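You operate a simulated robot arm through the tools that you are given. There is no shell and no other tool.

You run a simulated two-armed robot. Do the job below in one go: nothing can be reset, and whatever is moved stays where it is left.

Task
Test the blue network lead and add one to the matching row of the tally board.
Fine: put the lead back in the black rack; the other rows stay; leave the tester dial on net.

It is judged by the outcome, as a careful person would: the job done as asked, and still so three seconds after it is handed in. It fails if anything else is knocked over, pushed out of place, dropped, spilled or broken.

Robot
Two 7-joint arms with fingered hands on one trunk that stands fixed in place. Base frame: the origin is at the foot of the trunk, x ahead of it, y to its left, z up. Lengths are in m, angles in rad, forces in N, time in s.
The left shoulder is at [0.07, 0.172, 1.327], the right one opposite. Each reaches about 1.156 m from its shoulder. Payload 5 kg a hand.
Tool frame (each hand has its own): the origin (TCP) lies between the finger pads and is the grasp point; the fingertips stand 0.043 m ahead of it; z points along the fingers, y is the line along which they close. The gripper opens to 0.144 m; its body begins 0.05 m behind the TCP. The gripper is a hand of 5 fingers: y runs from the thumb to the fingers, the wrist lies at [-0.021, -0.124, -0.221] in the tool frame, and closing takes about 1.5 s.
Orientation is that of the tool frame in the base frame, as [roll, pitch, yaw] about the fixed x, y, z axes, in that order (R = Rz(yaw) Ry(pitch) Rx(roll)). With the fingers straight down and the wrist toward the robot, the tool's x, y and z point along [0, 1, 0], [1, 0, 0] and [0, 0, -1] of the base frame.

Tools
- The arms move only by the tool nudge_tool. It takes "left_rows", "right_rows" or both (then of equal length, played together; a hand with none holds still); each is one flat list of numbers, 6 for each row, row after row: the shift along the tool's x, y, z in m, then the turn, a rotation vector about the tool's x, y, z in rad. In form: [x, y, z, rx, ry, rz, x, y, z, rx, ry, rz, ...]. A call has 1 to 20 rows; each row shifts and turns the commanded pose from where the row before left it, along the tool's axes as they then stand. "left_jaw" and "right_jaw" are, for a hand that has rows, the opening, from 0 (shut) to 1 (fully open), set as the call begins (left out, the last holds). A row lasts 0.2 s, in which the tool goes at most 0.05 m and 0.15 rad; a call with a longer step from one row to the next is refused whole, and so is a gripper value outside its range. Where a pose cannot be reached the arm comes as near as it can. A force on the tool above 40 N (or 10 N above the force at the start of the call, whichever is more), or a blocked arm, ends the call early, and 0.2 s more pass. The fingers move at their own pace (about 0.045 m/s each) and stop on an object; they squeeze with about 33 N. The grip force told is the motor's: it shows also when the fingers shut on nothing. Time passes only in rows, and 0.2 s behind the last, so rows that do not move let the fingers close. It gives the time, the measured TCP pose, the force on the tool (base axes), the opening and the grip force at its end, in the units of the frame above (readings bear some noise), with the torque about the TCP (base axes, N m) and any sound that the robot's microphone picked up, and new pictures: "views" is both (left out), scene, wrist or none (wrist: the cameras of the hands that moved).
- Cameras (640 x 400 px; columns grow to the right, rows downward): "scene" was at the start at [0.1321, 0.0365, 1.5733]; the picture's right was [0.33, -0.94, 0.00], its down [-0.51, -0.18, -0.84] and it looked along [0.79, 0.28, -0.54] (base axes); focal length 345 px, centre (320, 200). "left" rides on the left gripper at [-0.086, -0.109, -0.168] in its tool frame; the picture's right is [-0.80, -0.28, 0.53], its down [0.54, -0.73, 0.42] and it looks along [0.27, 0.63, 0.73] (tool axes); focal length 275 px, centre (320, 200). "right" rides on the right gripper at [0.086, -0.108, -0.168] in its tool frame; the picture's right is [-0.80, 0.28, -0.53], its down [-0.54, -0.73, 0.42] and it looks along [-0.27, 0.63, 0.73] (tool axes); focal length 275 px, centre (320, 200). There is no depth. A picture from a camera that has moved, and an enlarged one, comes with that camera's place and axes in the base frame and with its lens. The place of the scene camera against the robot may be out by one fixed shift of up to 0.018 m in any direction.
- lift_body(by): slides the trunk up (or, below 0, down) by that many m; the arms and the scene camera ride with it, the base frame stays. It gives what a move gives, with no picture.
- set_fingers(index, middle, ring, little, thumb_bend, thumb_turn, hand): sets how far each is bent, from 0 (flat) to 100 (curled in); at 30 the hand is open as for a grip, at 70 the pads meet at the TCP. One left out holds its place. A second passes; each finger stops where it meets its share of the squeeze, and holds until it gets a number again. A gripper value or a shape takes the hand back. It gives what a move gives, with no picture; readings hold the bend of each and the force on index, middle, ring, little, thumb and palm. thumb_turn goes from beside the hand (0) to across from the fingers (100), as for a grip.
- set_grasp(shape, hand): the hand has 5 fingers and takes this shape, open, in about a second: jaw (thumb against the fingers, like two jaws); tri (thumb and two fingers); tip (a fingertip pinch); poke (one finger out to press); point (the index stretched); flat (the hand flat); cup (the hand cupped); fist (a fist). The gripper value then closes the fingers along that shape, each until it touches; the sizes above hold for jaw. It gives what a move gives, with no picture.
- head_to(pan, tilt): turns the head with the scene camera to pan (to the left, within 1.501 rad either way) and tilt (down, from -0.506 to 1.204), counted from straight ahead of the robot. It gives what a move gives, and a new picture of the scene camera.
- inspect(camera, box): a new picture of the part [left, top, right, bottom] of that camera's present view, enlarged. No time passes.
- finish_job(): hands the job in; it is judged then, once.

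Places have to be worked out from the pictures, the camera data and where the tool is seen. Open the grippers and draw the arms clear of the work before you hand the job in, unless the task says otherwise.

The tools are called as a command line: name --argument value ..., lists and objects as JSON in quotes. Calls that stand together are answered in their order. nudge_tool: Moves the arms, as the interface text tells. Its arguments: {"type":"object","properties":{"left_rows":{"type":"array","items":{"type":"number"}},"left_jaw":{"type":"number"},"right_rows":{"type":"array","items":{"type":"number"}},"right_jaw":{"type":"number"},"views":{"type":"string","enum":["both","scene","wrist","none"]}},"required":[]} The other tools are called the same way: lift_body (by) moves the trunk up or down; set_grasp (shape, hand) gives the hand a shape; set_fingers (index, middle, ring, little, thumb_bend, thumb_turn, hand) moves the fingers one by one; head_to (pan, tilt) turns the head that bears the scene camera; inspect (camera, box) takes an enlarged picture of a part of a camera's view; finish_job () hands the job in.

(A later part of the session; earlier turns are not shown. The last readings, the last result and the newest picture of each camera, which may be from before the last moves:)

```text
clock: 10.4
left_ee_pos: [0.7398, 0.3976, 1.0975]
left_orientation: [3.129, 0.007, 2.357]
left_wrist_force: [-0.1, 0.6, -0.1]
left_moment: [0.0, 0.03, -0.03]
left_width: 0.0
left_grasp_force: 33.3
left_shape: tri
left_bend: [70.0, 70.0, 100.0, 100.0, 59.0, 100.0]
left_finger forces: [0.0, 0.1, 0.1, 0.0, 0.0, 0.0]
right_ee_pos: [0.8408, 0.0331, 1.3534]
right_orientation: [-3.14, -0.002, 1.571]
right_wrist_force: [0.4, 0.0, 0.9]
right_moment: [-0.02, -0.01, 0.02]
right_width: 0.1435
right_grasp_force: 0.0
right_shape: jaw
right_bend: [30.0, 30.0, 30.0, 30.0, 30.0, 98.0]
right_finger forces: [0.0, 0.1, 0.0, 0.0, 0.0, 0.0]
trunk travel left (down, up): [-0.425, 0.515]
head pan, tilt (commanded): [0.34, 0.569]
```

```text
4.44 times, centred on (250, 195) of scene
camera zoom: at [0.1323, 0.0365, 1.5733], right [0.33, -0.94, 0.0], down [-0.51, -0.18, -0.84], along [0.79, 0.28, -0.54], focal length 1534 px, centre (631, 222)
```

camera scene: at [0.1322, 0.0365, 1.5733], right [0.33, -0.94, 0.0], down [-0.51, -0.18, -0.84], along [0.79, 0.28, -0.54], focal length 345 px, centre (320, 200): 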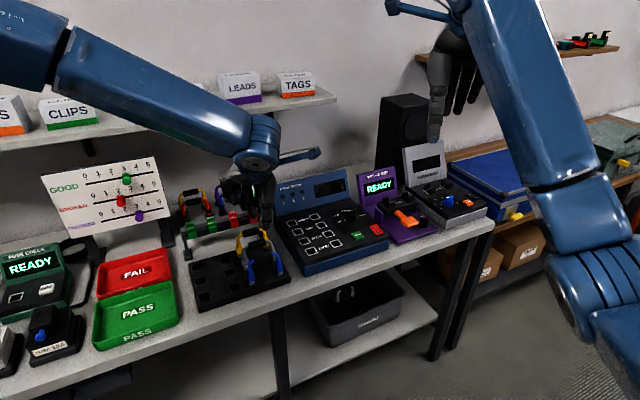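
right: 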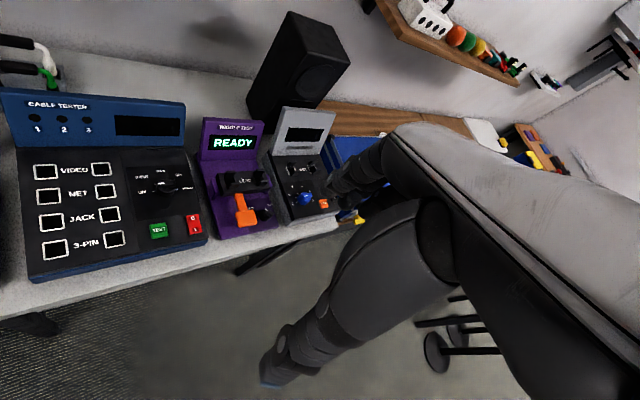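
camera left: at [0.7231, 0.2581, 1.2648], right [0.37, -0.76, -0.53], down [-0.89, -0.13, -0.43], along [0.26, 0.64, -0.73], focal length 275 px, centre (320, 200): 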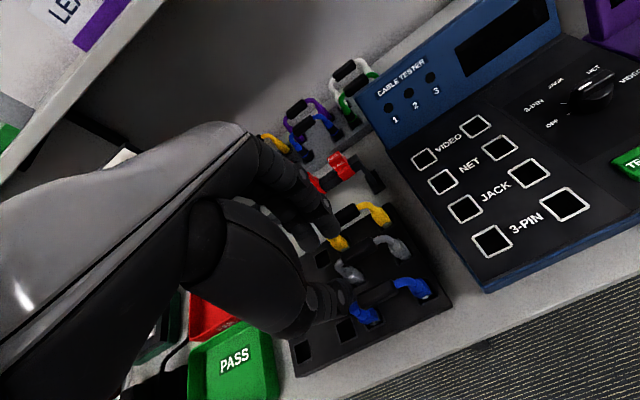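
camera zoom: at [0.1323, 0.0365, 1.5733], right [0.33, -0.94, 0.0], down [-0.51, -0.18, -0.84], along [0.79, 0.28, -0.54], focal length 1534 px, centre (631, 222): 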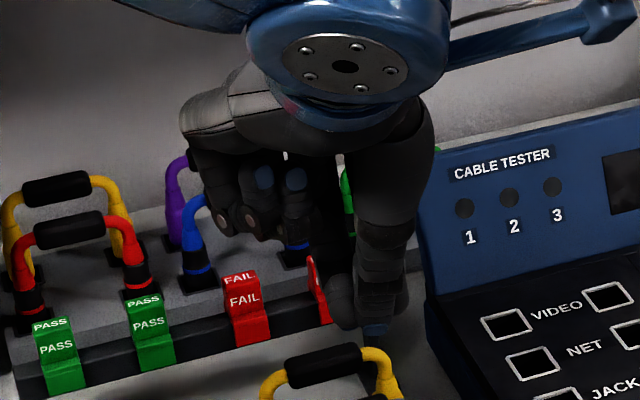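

I need a side view of the finger shape. I raise the left hand a little and turn it -90° about the vertical, so the scene camera sees the pinch in profile at the 0.25 opening.

nudge_tool --left_rows '[0, -0.02, -0.03, 0, 0, 0, 0, -0.02, -0.03, 0, 0, 0, 0, 0, 0, 0, 0, 0.1427, 0, 0, 0, 0, 0, 0.1427, 0, 0, 0, 0, 0, 0.1427, 0, 0, 0, 0, 0, 0.1427, 0, 0, 0, 0, 0, 0.1427, 0, 0, 0, 0, 0, 0.1427, 0, 0, 0, 0, 0, 0.1427, 0, 0, 0, 0, 0, 0.1427, 0, 0, 0, 0, 0, 0.1427, 0, 0, 0, 0, 0, 0.1427, 0, 0, 0, 0, 0, 0.1427]' --left_jaw 0.25

inspect --camera "scene" --box '[180, 110, 320, 250]'

```text
clock: 13.2
left_ee_pos: [0.71, 0.3684, 1.1583]
left_orientation: [3.139, -0.011, 0.788]
left_wrist_force: [0.1, -0.4, 0.0]
left_moment: [0.02, -0.01, 0.02]
left_width: 0.0357
left_grasp_force: 0.0
left_shape: tri
left_bend: [74.0, 56.0, 99.0, 99.0, 74.0, 100.0]
left_finger forces: [0.1, 0.0, 0.0, 0.0, 0.0, 0.0]
right_ee_pos: [0.8401, 0.033, 1.3536]
right_orientation: [-3.14, 0.0, 1.57]
right_wrist_force: [1.3, -0.2, -0.1]
right_moment: [-0.02, 0.0, -0.02]
right_width: 0.1437
right_grasp_force: 0.1
right_shape: jaw
right_bend: [30.0, 30.0, 30.0, 30.0, 30.0, 98.0]
right_finger forces: [0.0, 0.0, 0.0, 0.1, 0.0, 0.0]
trunk travel left (down, up): [-0.425, 0.515]
head pan, tilt (commanded): [0.34, 0.569]
camera scene: at [0.1327, 0.0369, 1.5733], right [0.33, -0.94, 0.0], down [-0.51, -0.18, -0.84], along [0.79, 0.28, -0.54], focal length 345 px, centre (320, 200)
camera left: at [0.5717, 0.3832, 1.3243], right [-0.76, -0.36, -0.54], down [-0.13, 0.9, -0.42], along [0.64, -0.25, -0.73], focal length 275 px, centre (320, 200)
```

scene: 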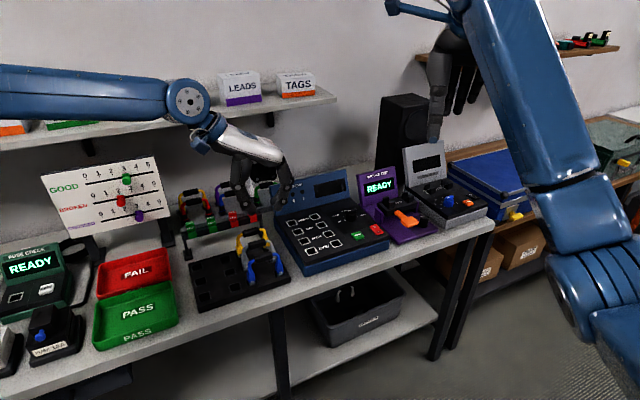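
left: 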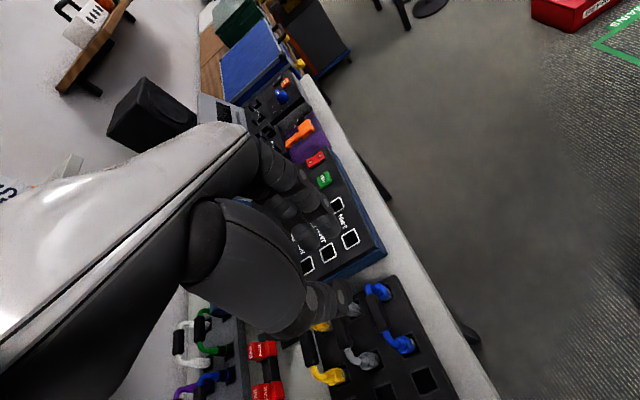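

```text
2.86 times, centred on (250, 180) of scene
camera zoom: at [0.1327, 0.0369, 1.5733], right [0.33, -0.94, 0.0], down [-0.51, -0.18, -0.84], along [0.79, 0.28, -0.54], focal length 986 px, centre (520, 257)
```

zoom: 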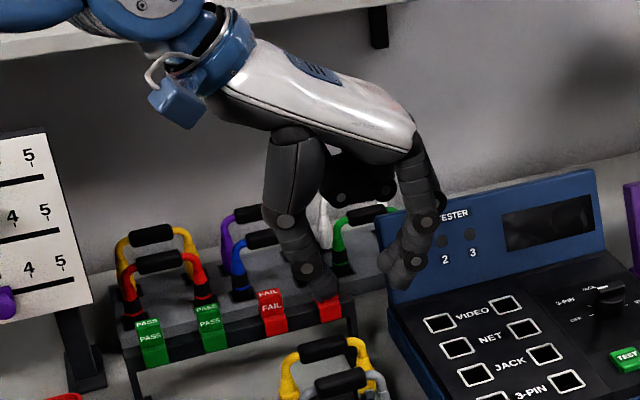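

inspect --camera "scene" --box '[225, 140, 300, 225]'

```text
4.71 times, centred on (262, 182) of scene
camera zoom: at [0.1327, 0.0369, 1.5733], right [0.33, -0.94, 0.0], down [-0.51, -0.18, -0.84], along [0.79, 0.28, -0.54], focal length 1624 px, centre (591, 282)
```

zoom: 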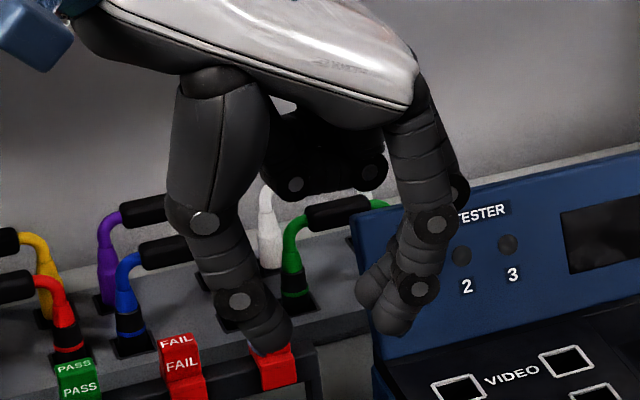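

The profile view explains it: near the fingertips the finger runs almost vertically about 0.045 to 0.055 m behind the closing line, right where the grey handle sits. Tilting the hand 45° and coming in from the front and above, with fingers over the handle and thumb below it, should clear the grey lead. I turn back and tilt while still high.

nudge_tool --left_rows '[0, 0, 0, 0, 0, -0.1427, 0, 0, 0, 0, 0, -0.1427, 0, 0, 0, 0, 0, -0.1427, 0, 0, 0, 0, 0, -0.1427, 0, 0, 0, 0, 0, -0.1427, 0, 0, 0, 0, 0, -0.1427, 0, 0, 0, 0, 0, -0.1427, 0, 0, 0, 0, 0, -0.1427, 0, 0, 0, 0, 0, -0.1427, 0, 0, 0, 0, 0, -0.1427, 0, 0, 0, 0, 0, -0.1427, 0, 0, 0, -0.131, 0, 0, 0, 0, 0, -0.131, 0, 0, 0, 0, 0, -0.131, 0, 0, 0, 0, 0, -0.131, 0, 0, 0, 0, 0, -0.131, 0, 0, 0, 0, 0, -0.131, 0, 0, 0, 0, 0, 0, 0, 0]' --left_jaw 0.32

```text
clock: 17.0
left_ee_pos: [0.7096, 0.3673, 1.1605]
left_orientation: [2.341, 0.006, 2.356]
left_wrist_force: [-0.7, 0.4, 0.8]
left_moment: [0.02, 0.03, 0.0]
left_width: 0.0461
left_grasp_force: 0.1
left_shape: tri
left_bend: [74.0, 53.0, 99.0, 99.0, 74.0, 100.0]
left_finger forces: [0.0, 0.0, 0.1, 0.0, 0.0, 0.1]
right_ee_pos: [0.8405, 0.0332, 1.3535]
right_orientation: [-3.141, 0.001, 1.57]
right_wrist_force: [0.2, 0.6, 0.5]
right_moment: [-0.02, -0.03, -0.01]
right_width: 0.1436
right_grasp_force: 0.1
right_shape: jaw
right_bend: [30.0, 30.0, 30.0, 30.0, 30.0, 98.0]
right_finger forces: [0.0, 0.0, 0.0, 0.1, 0.0, 0.1]
trunk travel left (down, up): [-0.425, 0.515]
head pan, tilt (commanded): [0.34, 0.569]
camera scene: at [0.1315, 0.0364, 1.5734], right [0.33, -0.94, 0.0], down [-0.51, -0.18, -0.84], along [0.79, 0.28, -0.54], focal length 345 px, centre (320, 200)
camera left: at [0.6334, 0.1682, 1.1988], right [0.7, -0.43, -0.57], down [-0.52, 0.24, -0.82], along [0.49, 0.87, -0.06], focal length 275 px, centre (320, 200)
```

scene: 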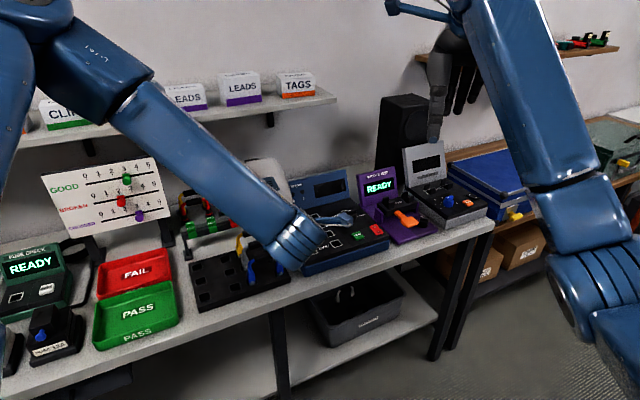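
left: 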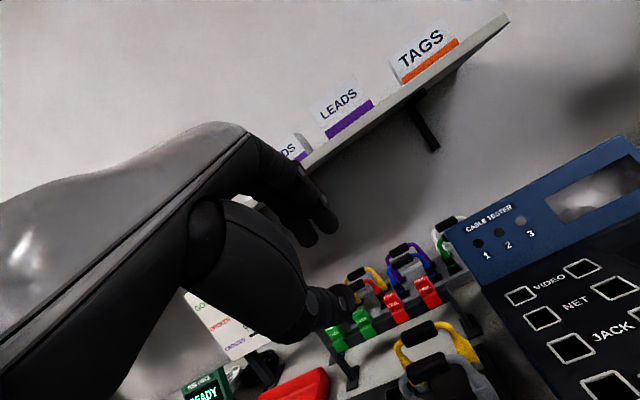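

Tilt is right (about 46°). I lower to a stand-off about 0.1 m from the handle along the finger direction.

nudge_tool --left_rows '[0.0008, -0.0307, 0.0187, 0, 0, 0, 0.0008, -0.0307, 0.0187, 0, 0, 0, 0.0008, -0.0307, 0.0187, 0, 0, 0, 0.0008, -0.0307, 0.0187, 0, 0, 0, 0, 0, 0, 0, 0, 0]'

inspect --camera "left" --box '[250, 180, 480, 400]'

inspect --camera "scene" --box '[205, 180, 345, 300]'

```text
clock: 18.2
left_ee_pos: [0.6808, 0.3819, 1.0578]
left_orientation: [2.346, 0.006, 2.354]
left_wrist_force: [0.8, -0.6, -0.4]
left_moment: [0.01, 0.02, -0.02]
left_width: 0.046
left_grasp_force: 0.2
left_shape: tri
left_bend: [74.0, 53.0, 99.0, 99.0, 74.0, 100.0]
left_finger forces: [0.1, 0.0, 0.0, 0.0, 0.0, 0.1]
left hand out of reach, approached as far as the arm can: row 3, 4
right_ee_pos: [0.8408, 0.0315, 1.3537]
right_orientation: [-3.14, 0.002, 1.57]
right_wrist_force: [-0.3, 0.1, -0.6]
right_moment: [0.06, 0.01, -0.02]
right_width: 0.1436
right_grasp_force: 0.2
right_shape: jaw
right_bend: [30.0, 30.0, 30.0, 30.0, 30.0, 98.0]
right_finger forces: [0.0, 0.0, 0.0, 0.0, 0.1, 0.0]
trunk travel left (down, up): [-0.425, 0.515]
head pan, tilt (commanded): [0.34, 0.569]
camera scene: at [0.1326, 0.0359, 1.5732], right [0.33, -0.94, 0.0], down [-0.51, -0.18, -0.84], along [0.79, 0.28, -0.54], focal length 345 px, centre (320, 200)
camera left: at [0.6041, 0.1821, 1.0981], right [0.69, -0.44, -0.57], down [-0.53, 0.24, -0.82], along [0.49, 0.87, -0.07], focal length 275 px, centre (320, 200)
```

scene: 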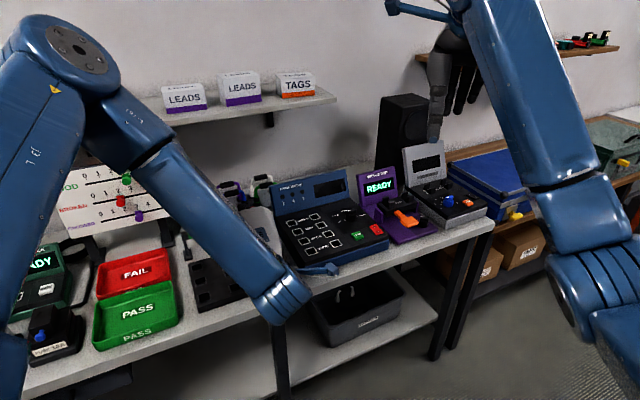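
left: 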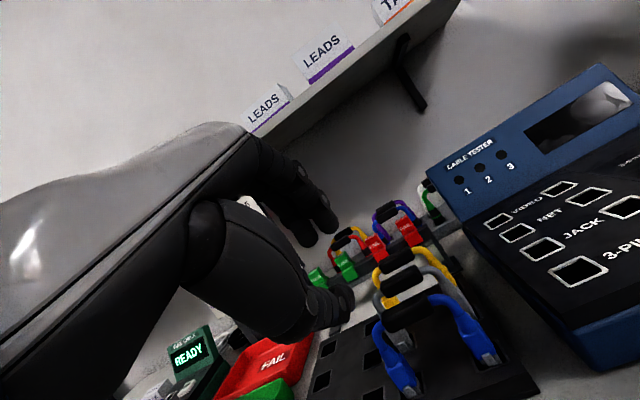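

```text
1.82 times, centred on (365, 290) of left
camera zoom: at [0.6041, 0.1821, 1.0981], right [0.69, -0.44, -0.57], down [-0.53, 0.24, -0.82], along [0.49, 0.87, -0.07], focal length 500 px, centre (238, 36)
```

zoom: 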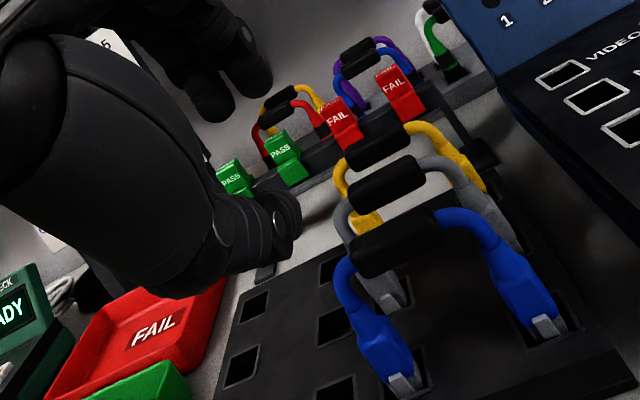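

```text
3.33 times, centred on (275, 240) of scene
camera zoom: at [0.1326, 0.0359, 1.5732], right [0.33, -0.94, 0.0], down [-0.51, -0.18, -0.84], along [0.79, 0.28, -0.54], focal length 1150 px, centre (470, 67)
```

zoom: 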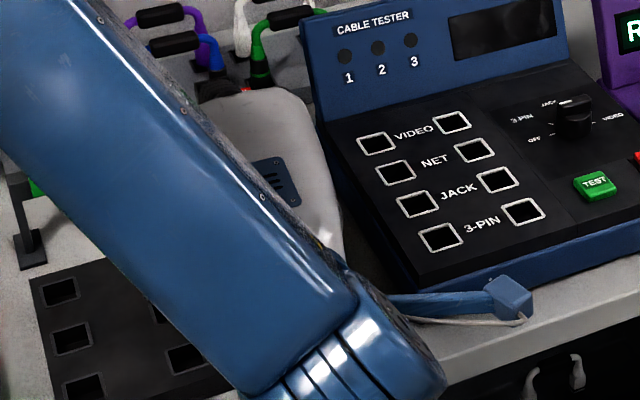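

The tilted pose is out of reach from this shoulder height because the forearm comes in too steeply. I raise the left hand well clear, then lower the trunk about 0.2 m so the forearm comes in flatter.

nudge_tool --left_rows '[0, 0.03, -0.029, 0, 0, 0, 0, 0.03, -0.029, 0, 0, 0, 0, 0.03, -0.029, 0, 0, 0, 0, 0.03, -0.029, 0, 0, 0, 0, 0.03, -0.029, 0, 0, 0, 0, 0.015, -0.0145, 0, 0, 0, 0, 0, 0, 0, 0, 0]' --views "none"

lift_body --by -0.2

head_to --pan 0.34 --tilt 0.5

```text
clock: 19.8
left_ee_pos: [0.6804, 0.3836, 1.289]
left_orientation: [2.344, 0.005, 2.357]
left_wrist_force: [-0.3, 0.1, 0.2]
left_moment: [0.0, -0.03, -0.05]
left_width: 0.046
left_grasp_force: 0.1
left_shape: tri
left_bend: [74.0, 53.0, 99.0, 99.0, 74.0, 100.0]
left_finger forces: [0.0, 0.0, 0.1, 0.0, 0.0, 0.0]
right_ee_pos: [0.8394, 0.0337, 1.354]
right_orientation: [-3.14, 0.0, 1.572]
right_wrist_force: [0.3, -0.2, 0.0]
right_moment: [0.0, 0.01, -0.03]
right_width: 0.1435
right_grasp_force: 0.1
right_shape: jaw
right_bend: [30.0, 30.0, 30.0, 30.0, 30.0, 98.0]
right_finger forces: [0.1, 0.0, 0.1, 0.0, 0.0, 0.0]
trunk travel left (down, up): [-0.425, 0.515]
head pan, tilt (commanded): [0.34, 0.569]
```

```text
clock: 22.0
left_ee_pos: [0.6805, 0.3839, 1.0898]
left_orientation: [2.343, 0.006, 2.356]
left_wrist_force: [-0.9, -0.6, 1.0]
left_moment: [-0.02, 0.03, 0.0]
left_width: 0.0457
left_grasp_force: 0.0
left_shape: tri
left_bend: [74.0, 53.0, 99.0, 99.0, 74.0, 100.0]
left_finger forces: [0.0, 0.0, 0.0, 0.1, 0.1, 0.0]
right_ee_pos: [0.8402, 0.0326, 1.1537]
right_orientation: [-3.141, 0.001, 1.57]
right_wrist_force: [-0.5, -0.3, 0.0]
right_moment: [0.01, 0.0, -0.02]
right_width: 0.1435
right_grasp_force: 0.0
right_shape: jaw
right_bend: [30.0, 30.0, 30.0, 30.0, 30.0, 98.0]
right_finger forces: [0.0, 0.1, 0.1, 0.1, 0.1, 0.0]
trunk travel left (down, up): [-0.225, 0.715]
head pan, tilt (commanded): [0.34, 0.569]
```

```text
clock: 22.6
left_ee_pos: [0.6803, 0.382, 1.089]
left_orientation: [2.342, 0.006, 2.357]
left_wrist_force: [-0.1, 1.1, -0.3]
left_moment: [-0.01, -0.01, 0.01]
left_width: 0.0458
left_grasp_force: 0.1
left_shape: tri
left_bend: [74.0, 53.0, 99.0, 99.0, 74.0, 100.0]
left_finger forces: [0.0, 0.0, 0.0, 0.1, 0.0, 0.1]
right_ee_pos: [0.8396, 0.0332, 1.1539]
right_orientation: [-3.141, -0.002, 1.573]
right_wrist_force: [-0.7, -0.6, 0.9]
right_moment: [-0.02, 0.01, 0.0]
right_width: 0.1437
right_grasp_force: 0.0
right_shape: jaw
right_bend: [30.0, 30.0, 30.0, 30.0, 30.0, 98.0]
right_finger forces: [0.1, 0.0, 0.0, 0.0, 0.1, 0.0]
trunk travel left (down, up): [-0.225, 0.715]
head pan, tilt (commanded): [0.34, 0.499]
camera scene: at [0.1336, 0.037, 1.3795], right [0.33, -0.94, 0.0], down [-0.45, -0.16, -0.88], along [0.83, 0.29, -0.48], focal length 345 px, centre (320, 200)
```

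scene: 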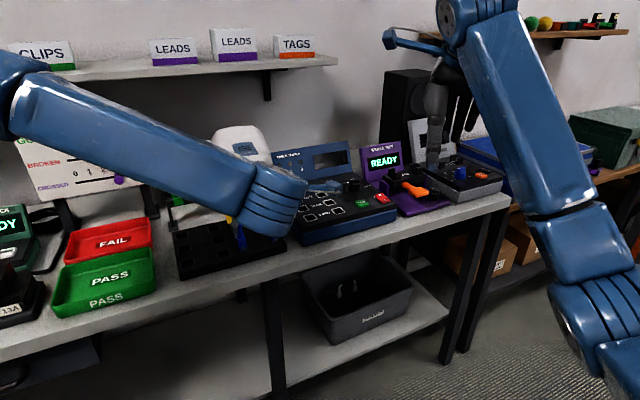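

Trunk is down 0.2 m and the forearm is now flatter. I retry the stand-off, using a refined handle estimate of about (0.7355, 0.400, 0.943).

nudge_tool --left_rows '[-0.009, -0.0231, 0.0163, 0, 0, 0, -0.009, -0.0231, 0.0163, 0, 0, 0, -0.009, -0.0231, 0.0163, 0, 0, 0, 0, 0, 0, 0, 0, 0]'

inspect --camera "left" --box '[250, 180, 480, 400]'

```text
clock: 23.6
left_ee_pos: [0.6902, 0.3534, 1.0076]
left_orientation: [2.342, 0.005, 2.359]
left_wrist_force: [-0.3, 0.0, -0.4]
left_moment: [-0.02, -0.02, -0.04]
left_width: 0.046
left_grasp_force: 0.0
left_shape: tri
left_bend: [74.0, 53.0, 99.0, 99.0, 74.0, 100.0]
left_finger forces: [0.0, 0.0, 0.1, 0.1, 0.0, 0.0]
right_ee_pos: [0.8399, 0.0315, 1.1547]
right_orientation: [3.14, 0.0, 1.572]
right_wrist_force: [0.2, 0.0, 0.1]
right_moment: [-0.06, -0.03, -0.02]
right_width: 0.1433
right_grasp_force: 0.1
right_shape: jaw
right_bend: [30.0, 30.0, 30.0, 30.0, 30.0, 98.0]
right_finger forces: [0.0, 0.0, 0.0, 0.0, 0.0, 0.0]
trunk travel left (down, up): [-0.225, 0.715]
head pan, tilt (commanded): [0.34, 0.499]
camera scene: at [0.133, 0.0372, 1.3796], right [0.33, -0.94, 0.0], down [-0.45, -0.16, -0.88], along [0.83, 0.29, -0.48], focal length 345 px, centre (320, 200)
camera left: at [0.6138, 0.1533, 1.0471], right [0.7, -0.43, -0.57], down [-0.52, 0.24, -0.82], along [0.49, 0.87, -0.06], focal length 275 px, centre (320, 200)
```

scene: 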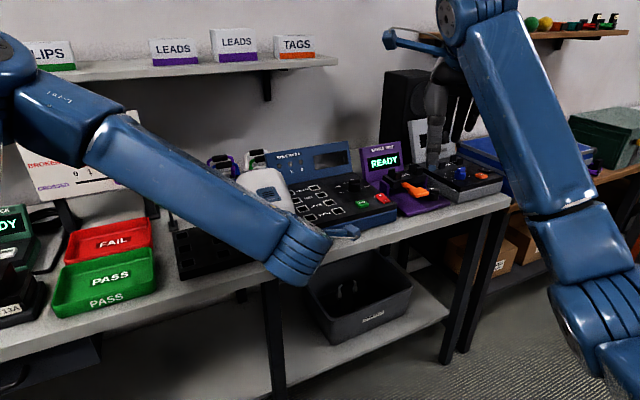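
left: 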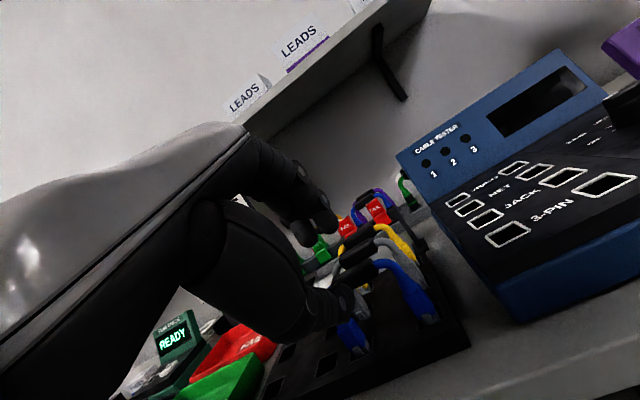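

```text
1.82 times, centred on (365, 290) of left
camera zoom: at [0.6138, 0.1533, 1.0471], right [0.7, -0.43, -0.57], down [-0.52, 0.24, -0.82], along [0.49, 0.87, -0.06], focal length 500 px, centre (238, 36)
```

zoom: 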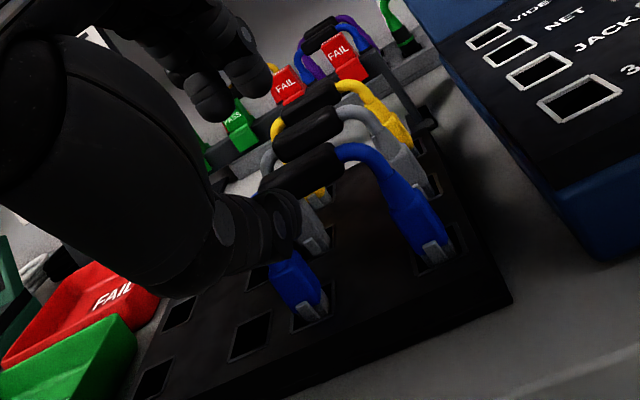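

Stand-off reached and the closing line points at the handle within a couple of mm. I advance 0.065 m along the finger direction so the handle lies between the pads.

nudge_tool --left_rows '[0, 0.0005, 0.02, 0, 0, 0, 0, 0.0005, 0.02, 0, 0, 0, 0, 0, 0.015, 0, 0, 0, 0, 0, 0.01, 0, 0, 0, 0, 0, 0, 0, 0, 0]'

inspect --camera "left" --box '[240, 160, 460, 360]'

```text
clock: 24.9
left_ee_pos: [0.7234, 0.388, 0.9618]
left_orientation: [2.344, 0.004, 2.358]
left_wrist_force: [0.2, 0.0, 0.5]
left_moment: [0.02, 0.03, 0.0]
left_width: 0.0459
left_grasp_force: 0.0
left_shape: tri
left_bend: [74.0, 53.0, 99.0, 99.0, 74.0, 100.0]
left_finger forces: [0.0, 0.0, 0.0, 0.1, 0.0, 0.1]
right_ee_pos: [0.841, 0.0325, 1.1541]
right_orientation: [3.141, 0.002, 1.571]
right_wrist_force: [0.4, -1.0, 0.2]
right_moment: [0.0, 0.0, 0.02]
right_width: 0.1438
right_grasp_force: 0.0
right_shape: jaw
right_bend: [30.0, 30.0, 30.0, 30.0, 30.0, 98.0]
right_finger forces: [0.1, 0.0, 0.0, 0.0, 0.0, 0.0]
trunk travel left (down, up): [-0.225, 0.715]
head pan, tilt (commanded): [0.34, 0.499]
camera scene: at [0.1335, 0.0368, 1.3796], right [0.33, -0.94, 0.0], down [-0.45, -0.16, -0.88], along [0.83, 0.29, -0.48], focal length 345 px, centre (320, 200)
camera left: at [0.6471, 0.1871, 1.0005], right [0.7, -0.43, -0.57], down [-0.52, 0.24, -0.82], along [0.49, 0.87, -0.06], focal length 275 px, centre (320, 200)
```

scene: 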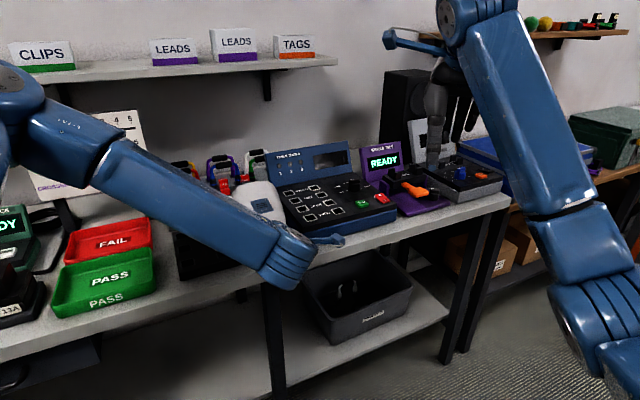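
left: 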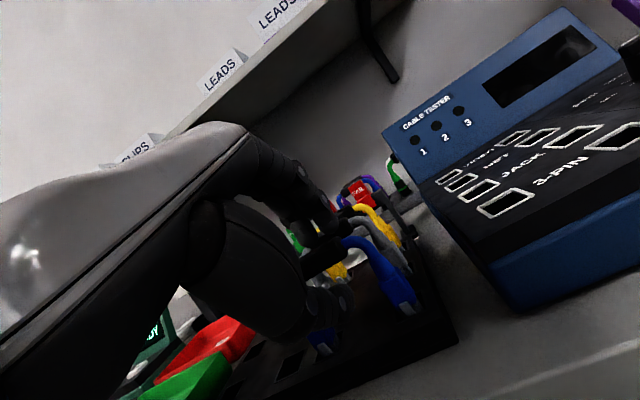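

```text
2.00 times, centred on (350, 260) of left
camera zoom: at [0.6471, 0.1871, 1.0005], right [0.7, -0.43, -0.57], down [-0.52, 0.24, -0.82], along [0.49, 0.87, -0.06], focal length 551 px, centre (260, 80)
```

zoom: 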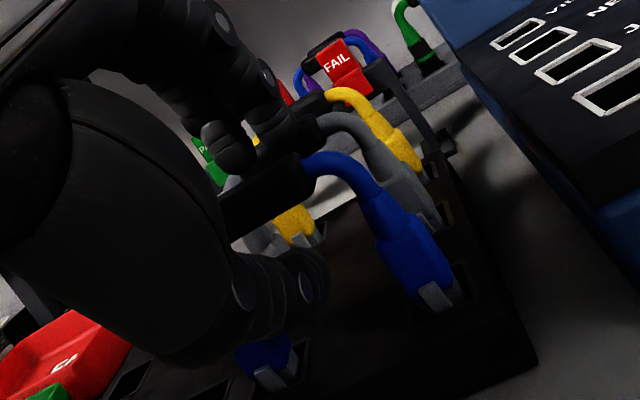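

No contact yet, and the handle lies between the thumb below and the index and middle above. I close the hand on it.

nudge_tool --left_rows '[0, 0, 0, 0, 0, 0, 0, 0, 0, 0, 0, 0, 0, 0, 0, 0, 0, 0, 0, 0, 0, 0, 0, 0, 0, 0, 0, 0, 0, 0, 0, 0, 0, 0, 0, 0]' --left_jaw 0.0

inspect --camera "left" --box '[240, 160, 460, 360]'

```text
clock: 26.2
left_ee_pos: [0.7232, 0.3876, 0.9613]
left_orientation: [2.344, 0.005, 2.359]
left_wrist_force: [0.6, 0.3, -1.8]
left_moment: [0.08, -0.13, 0.02]
left_width: 0.0166
left_grasp_force: 33.2
left_shape: tri
left_bend: [73.0, 67.0, 100.0, 100.0, 75.0, 100.0]
left_finger forces: [12.3, 9.5, 0.0, 0.0, 26.9, 0.0]
right_ee_pos: [0.841, 0.0339, 1.1535]
right_orientation: [-3.141, -0.001, 1.571]
right_wrist_force: [-0.6, -1.1, 0.0]
right_moment: [0.01, -0.02, 0.01]
right_width: 0.1431
right_grasp_force: 0.1
right_shape: jaw
right_bend: [30.0, 30.0, 30.0, 30.0, 30.0, 98.0]
right_finger forces: [0.0, 0.0, 0.0, 0.0, 0.1, 0.1]
trunk travel left (down, up): [-0.225, 0.715]
head pan, tilt (commanded): [0.34, 0.499]
camera scene: at [0.134, 0.0372, 1.3795], right [0.33, -0.94, 0.0], down [-0.45, -0.16, -0.88], along [0.83, 0.29, -0.48], focal length 345 px, centre (320, 200)
camera left: at [0.6475, 0.1874, 1.0003], right [0.7, -0.43, -0.57], down [-0.53, 0.24, -0.82], along [0.49, 0.87, -0.06], focal length 275 px, centre (320, 200)
```

scene: 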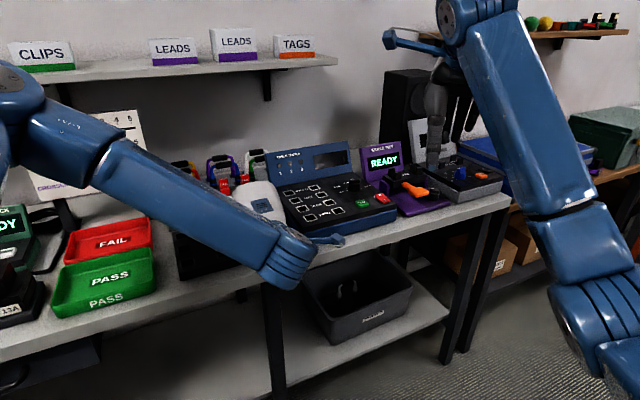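
left: 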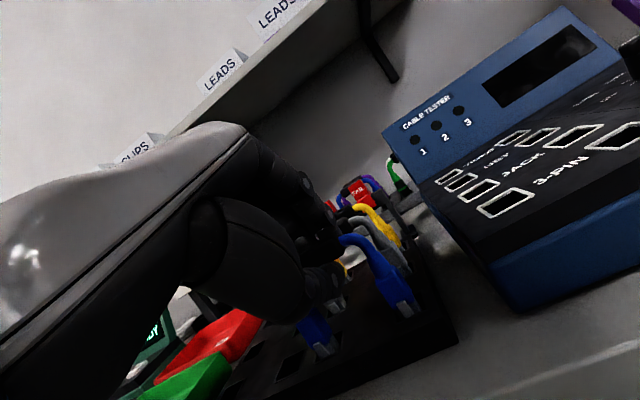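

```text
2.00 times, centred on (350, 260) of left
camera zoom: at [0.6475, 0.1874, 1.0003], right [0.7, -0.43, -0.57], down [-0.53, 0.24, -0.82], along [0.49, 0.87, -0.06], focal length 551 px, centre (260, 80)
```

zoom: 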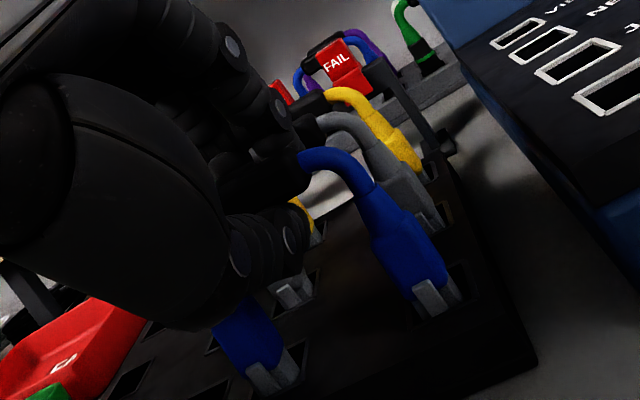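

The grip is firm (index 12, middle 9.5, thumb 27 N). I lift the lead straight up 0.10 m.

nudge_tool --left_rows '[0, 0.0072, -0.007, 0, 0, 0, 0, 0.0107, -0.0105, 0, 0, 0, 0, 0.0143, -0.014, 0, 0, 0, 0, 0.0179, -0.0175, 0, 0, 0, 0, 0.0215, -0.0209, 0, 0, 0, 0, 0, 0, 0, 0, 0]'

inspect --camera "left" --box '[200, 140, 460, 400]'

inspect --camera "scene" --box '[150, 150, 350, 290]'

```text
clock: 27.6
left_ee_pos: [0.7252, 0.3876, 1.0624]
left_orientation: [2.344, 0.005, 2.358]
left_wrist_force: [-0.1, 1.2, -0.5]
left_moment: [0.02, -0.02, 0.03]
left_width: 0.0154
left_grasp_force: 32.9
left_shape: tri
left_bend: [73.0, 72.0, 100.0, 100.0, 79.0, 100.0]
left_finger forces: [11.3, 0.0, 0.1, 0.0, 16.7, 0.1]
right_ee_pos: [0.8403, 0.0331, 1.155]
right_orientation: [-3.141, -0.002, 1.572]
right_wrist_force: [-0.3, 0.8, 0.3]
right_moment: [0.02, 0.01, -0.02]
right_width: 0.1437
right_grasp_force: 0.0
right_shape: jaw
right_bend: [30.0, 30.0, 30.0, 30.0, 30.0, 98.0]
right_finger forces: [0.0, 0.0, 0.0, 0.0, 0.1, 0.0]
trunk travel left (down, up): [-0.225, 0.715]
head pan, tilt (commanded): [0.34, 0.499]
camera scene: at [0.1344, 0.0373, 1.3794], right [0.33, -0.94, 0.0], down [-0.45, -0.16, -0.88], along [0.83, 0.29, -0.48], focal length 345 px, centre (320, 200)
camera left: at [0.6487, 0.1882, 1.1021], right [0.7, -0.43, -0.57], down [-0.53, 0.24, -0.82], along [0.49, 0.87, -0.06], focal length 275 px, centre (320, 200)
```

scene: 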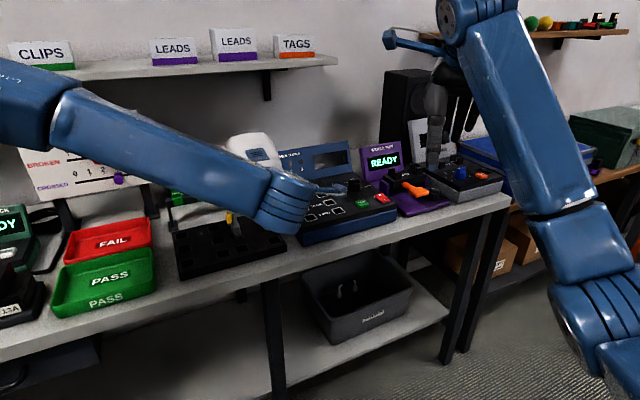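
left: 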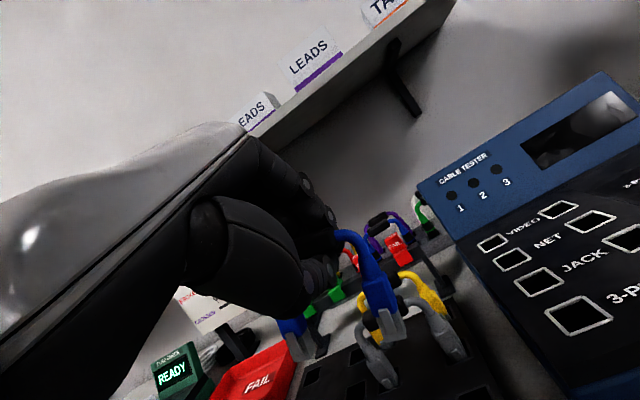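

```text
1.54 times, centred on (330, 270) of left
camera zoom: at [0.6487, 0.1882, 1.1021], right [0.7, -0.43, -0.57], down [-0.53, 0.24, -0.82], along [0.49, 0.87, -0.06], focal length 424 px, centre (305, 92)
```

zoom: 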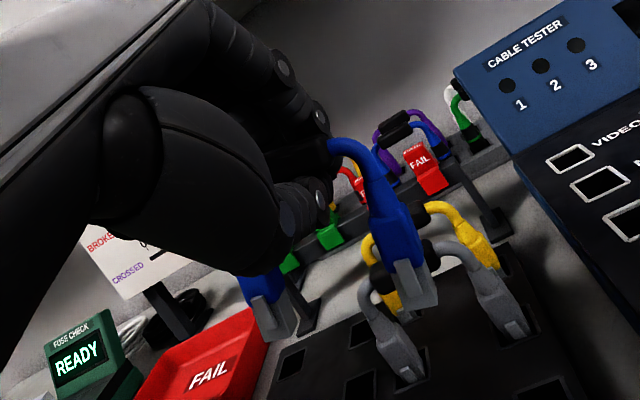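

```text
2.86 times, centred on (250, 220) of scene
camera zoom: at [0.1344, 0.0373, 1.3794], right [0.33, -0.94, 0.0], down [-0.45, -0.16, -0.88], along [0.83, 0.29, -0.48], focal length 986 px, centre (520, 143)
```

zoom: 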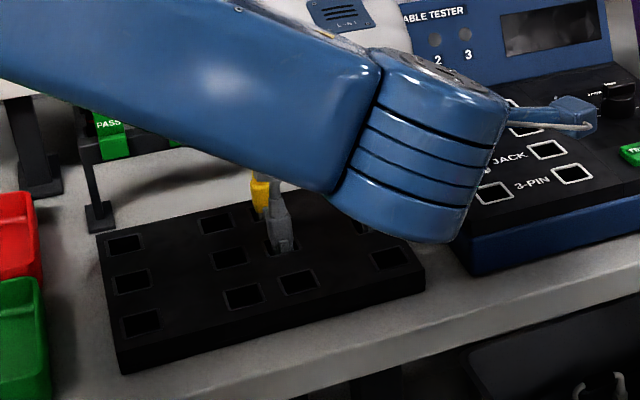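

The lead is out of the rack but it looks as if it may have swung a bit in the grip (the middle finger lost contact). I zoom in to measure its tilt before going further.

inspect --camera "left" --box '[260, 210, 420, 370]'

inspect --camera "right" --box '[0, 0, 320, 200]'

```text
2.50 times, centred on (340, 290) of left
camera zoom: at [0.6487, 0.1882, 1.1021], right [0.7, -0.43, -0.57], down [-0.53, 0.24, -0.82], along [0.49, 0.87, -0.06], focal length 688 px, centre (270, -25)
```

zoom: 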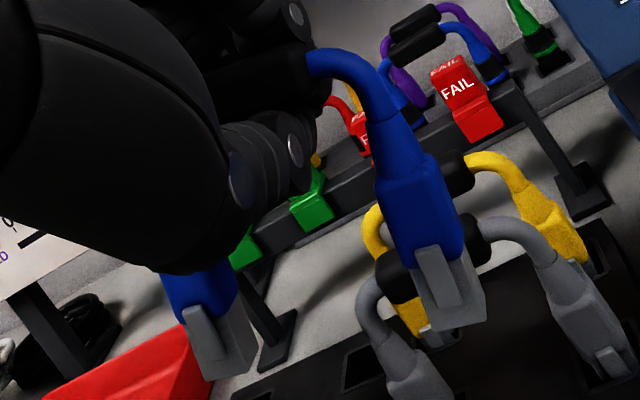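

```text
2.00 times, centred on (160, 100) of right
camera zoom: at [0.7324, 0.1193, 1.3202], right [0.28, -0.8, 0.53], down [-0.73, -0.54, -0.42], along [0.63, -0.27, -0.73], focal length 551 px, centre (640, 400)
```

zoom: 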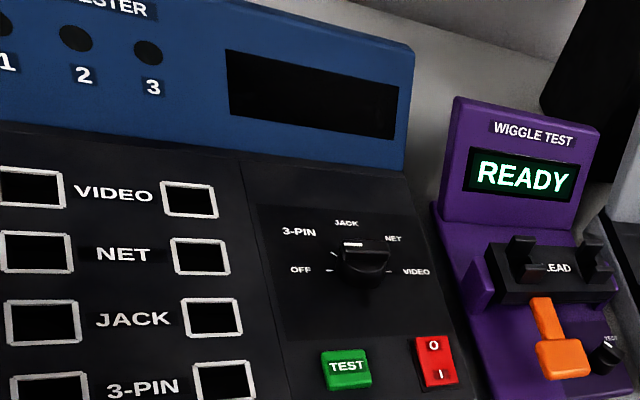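

The image geometry says the lead has pivoted about 13–18° around the pinch line, right plug low. I can level it by rolling the hand about its own closing axis the opposite way, so I do that in the air and re-measure.

nudge_tool --left_rows '[0, 0, 0, 0, -0.13, 0, 0, 0, 0, 0, -0.13, 0, 0, 0, 0, 0, 0, 0]'

inspect --camera "left" --box '[260, 210, 420, 370]'

```text
clock: 28.4
left_ee_pos: [0.725, 0.3851, 1.0628]
left_orientation: [2.324, 0.186, 2.167]
left_wrist_force: [-0.2, 0.1, -0.7]
left_moment: [0.02, -0.01, 0.01]
left_width: 0.0154
left_grasp_force: 32.8
left_shape: tri
left_bend: [73.0, 72.0, 100.0, 100.0, 79.0, 100.0]
left_finger forces: [11.2, 0.1, 0.0, 0.1, 16.8, 0.0]
right_ee_pos: [0.8411, 0.0309, 1.1549]
right_orientation: [-3.14, 0.001, 1.57]
right_wrist_force: [0.2, 0.1, -0.4]
right_moment: [0.06, 0.01, 0.0]
right_width: 0.1435
right_grasp_force: 0.0
right_shape: jaw
right_bend: [30.0, 30.0, 30.0, 30.0, 30.0, 98.0]
right_finger forces: [0.1, 0.1, 0.1, 0.1, 0.0, 0.1]
trunk travel left (down, up): [-0.225, 0.715]
head pan, tilt (commanded): [0.34, 0.499]
camera scene: at [0.1342, 0.036, 1.3795], right [0.33, -0.94, 0.0], down [-0.45, -0.16, -0.88], along [0.83, 0.29, -0.48], focal length 345 px, centre (320, 200)
camera left: at [0.6068, 0.2109, 1.1129], right [0.66, -0.63, -0.42], down [-0.37, 0.21, -0.9], along [0.65, 0.75, -0.09], focal length 275 px, centre (320, 200)
```

scene: 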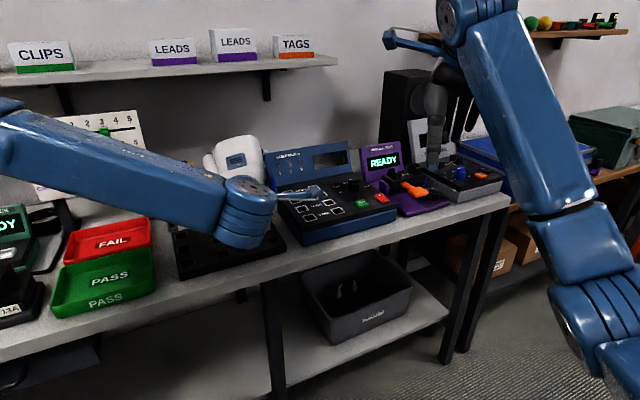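
left: 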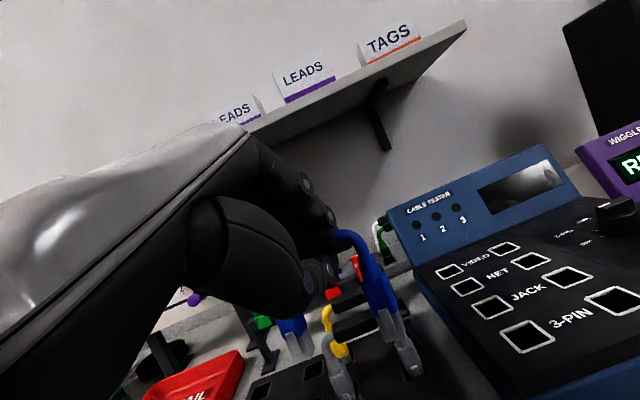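

```text
2.50 times, centred on (340, 290) of left
camera zoom: at [0.6068, 0.2109, 1.1129], right [0.66, -0.63, -0.42], down [-0.37, 0.21, -0.9], along [0.65, 0.75, -0.09], focal length 688 px, centre (270, -25)
```

zoom: 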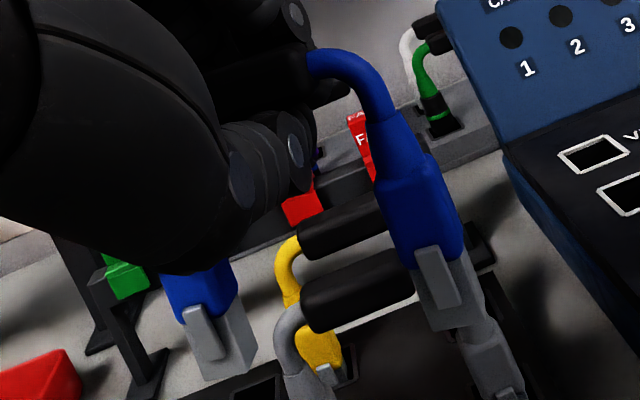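

Nearly level now. I zoom tightly on each plug to measure the remaining tilt and yaw accurately.

inspect --camera "left" --box '[340, 225, 400, 355]'

inspect --camera "left" --box '[290, 300, 340, 370]'

```text
3.08 times, centred on (370, 290) of left
camera zoom: at [0.6068, 0.2109, 1.1129], right [0.66, -0.63, -0.42], down [-0.37, 0.21, -0.9], along [0.65, 0.75, -0.09], focal length 847 px, centre (166, -77)
```

zoom: 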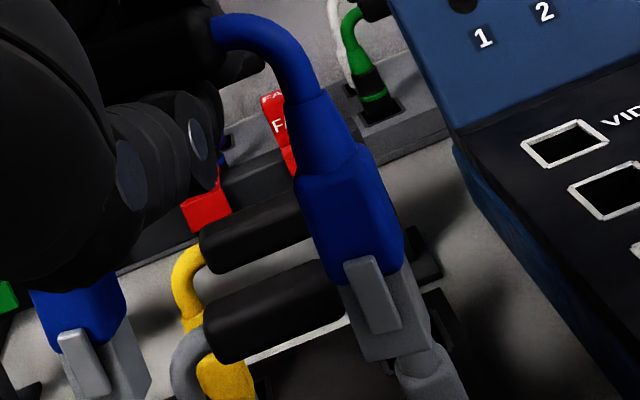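

```text
5.71 times, centred on (315, 335) of left
camera zoom: at [0.6068, 0.2109, 1.1129], right [0.66, -0.63, -0.42], down [-0.37, 0.21, -0.9], along [0.65, 0.75, -0.09], focal length 1573 px, centre (349, -571)
```

zoom: 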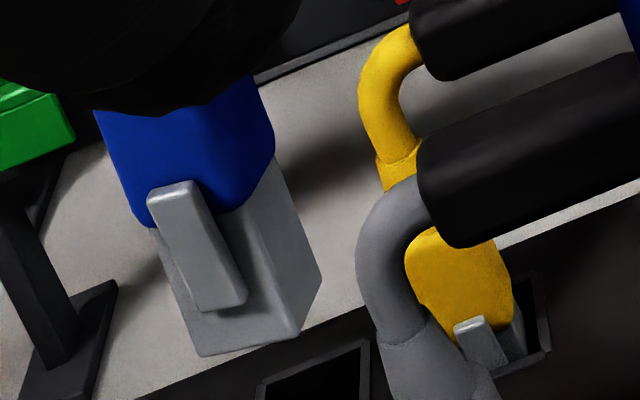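

The in-plane tilt is now near zero; what remains is about +12° of yaw and a few degrees fore-aft. I carry the lead over to above the NET row at constant height, then apply those corrections.

nudge_tool --left_rows '[-0.0219, 0.0114, 0.0182, 0, 0, 0, -0.0219, 0.0114, 0.0182, 0, 0, 0, -0.0219, 0.0114, 0.0182, 0, 0, 0, -0.0219, 0.0114, 0.0182, 0, 0, 0, -0.0219, 0.0114, 0.0182, 0, 0, 0, -0.0219, 0.0114, 0.0182, 0, 0, 0, -0.0219, 0.0114, 0.0182, 0, 0, 0, 0, 0, 0, -0.0527, 0.0686, -0.0612, 0, 0, 0, -0.0527, 0.0686, -0.0612, 0, 0, 0, 0, 0, 0]'

inspect --camera "left" --box '[260, 200, 440, 380]'

inspect --camera "right" --box '[0, 0, 320, 200]'

```text
clock: 30.6
left_ee_pos: [0.9234, 0.3503, 1.0655]
left_orientation: [2.255, 0.187, 2.354]
left_wrist_force: [0.5, 0.1, -0.7]
left_moment: [0.01, 0.04, 0.02]
left_width: 0.0155
left_grasp_force: 33.0
left_shape: tri
left_bend: [73.0, 72.0, 100.0, 100.0, 79.0, 100.0]
left_finger forces: [11.4, 0.0, 0.0, 0.1, 17.0, 0.0]
left hand out of reach, approached as far as the arm can: row 9
right_ee_pos: [0.8397, 0.0312, 1.155]
right_orientation: [-3.14, 0.0, 1.572]
right_wrist_force: [-0.2, -0.4, -0.3]
right_moment: [-0.02, -0.01, 0.02]
right_width: 0.1437
right_grasp_force: 0.0
right_shape: jaw
right_bend: [30.0, 30.0, 30.0, 30.0, 30.0, 98.0]
right_finger forces: [0.0, 0.1, 0.1, 0.1, 0.0, 0.0]
trunk travel left (down, up): [-0.225, 0.715]
head pan, tilt (commanded): [0.34, 0.499]
camera scene: at [0.1336, 0.0367, 1.3796], right [0.33, -0.94, 0.0], down [-0.45, -0.16, -0.88], along [0.83, 0.29, -0.48], focal length 345 px, centre (320, 200)
camera left: at [0.8411, 0.1526, 1.1039], right [0.79, -0.46, -0.4], down [-0.36, 0.18, -0.92], along [0.49, 0.87, -0.03], focal length 275 px, centre (320, 200)
```

scene: 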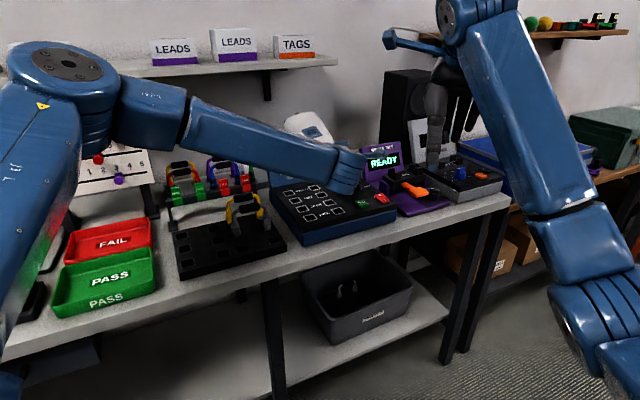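
left: 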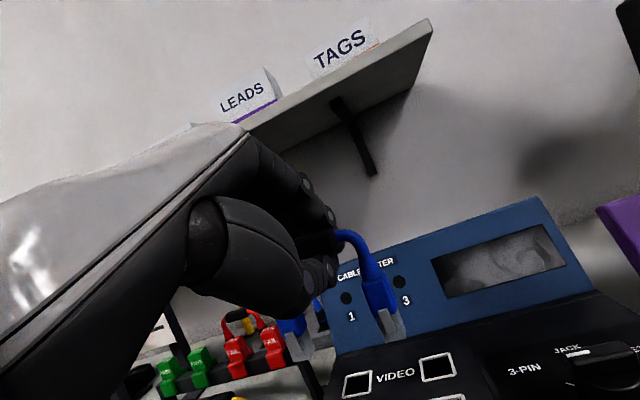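

```text
2.22 times, centred on (350, 290) of left
camera zoom: at [0.8411, 0.1526, 1.1039], right [0.79, -0.46, -0.4], down [-0.36, 0.18, -0.92], along [0.49, 0.87, -0.03], focal length 612 px, centre (253, 0)
```

zoom: 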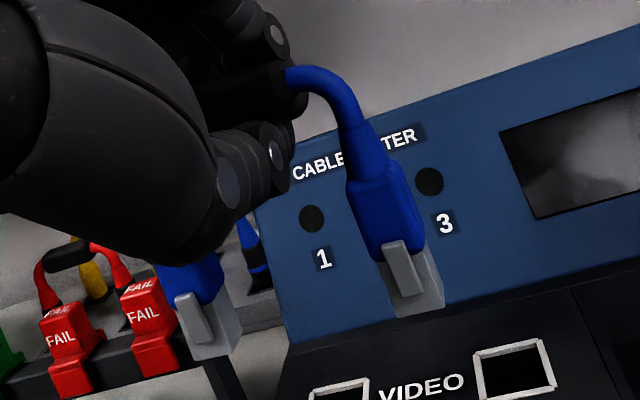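

```text
2.00 times, centred on (160, 100) of right
camera zoom: at [0.7316, 0.1188, 1.3208], right [0.28, -0.8, 0.53], down [-0.73, -0.54, -0.42], along [0.63, -0.27, -0.73], focal length 551 px, centre (640, 400)
```

zoom: 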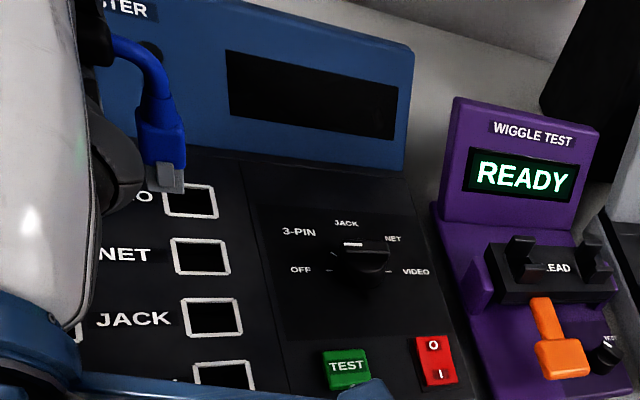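

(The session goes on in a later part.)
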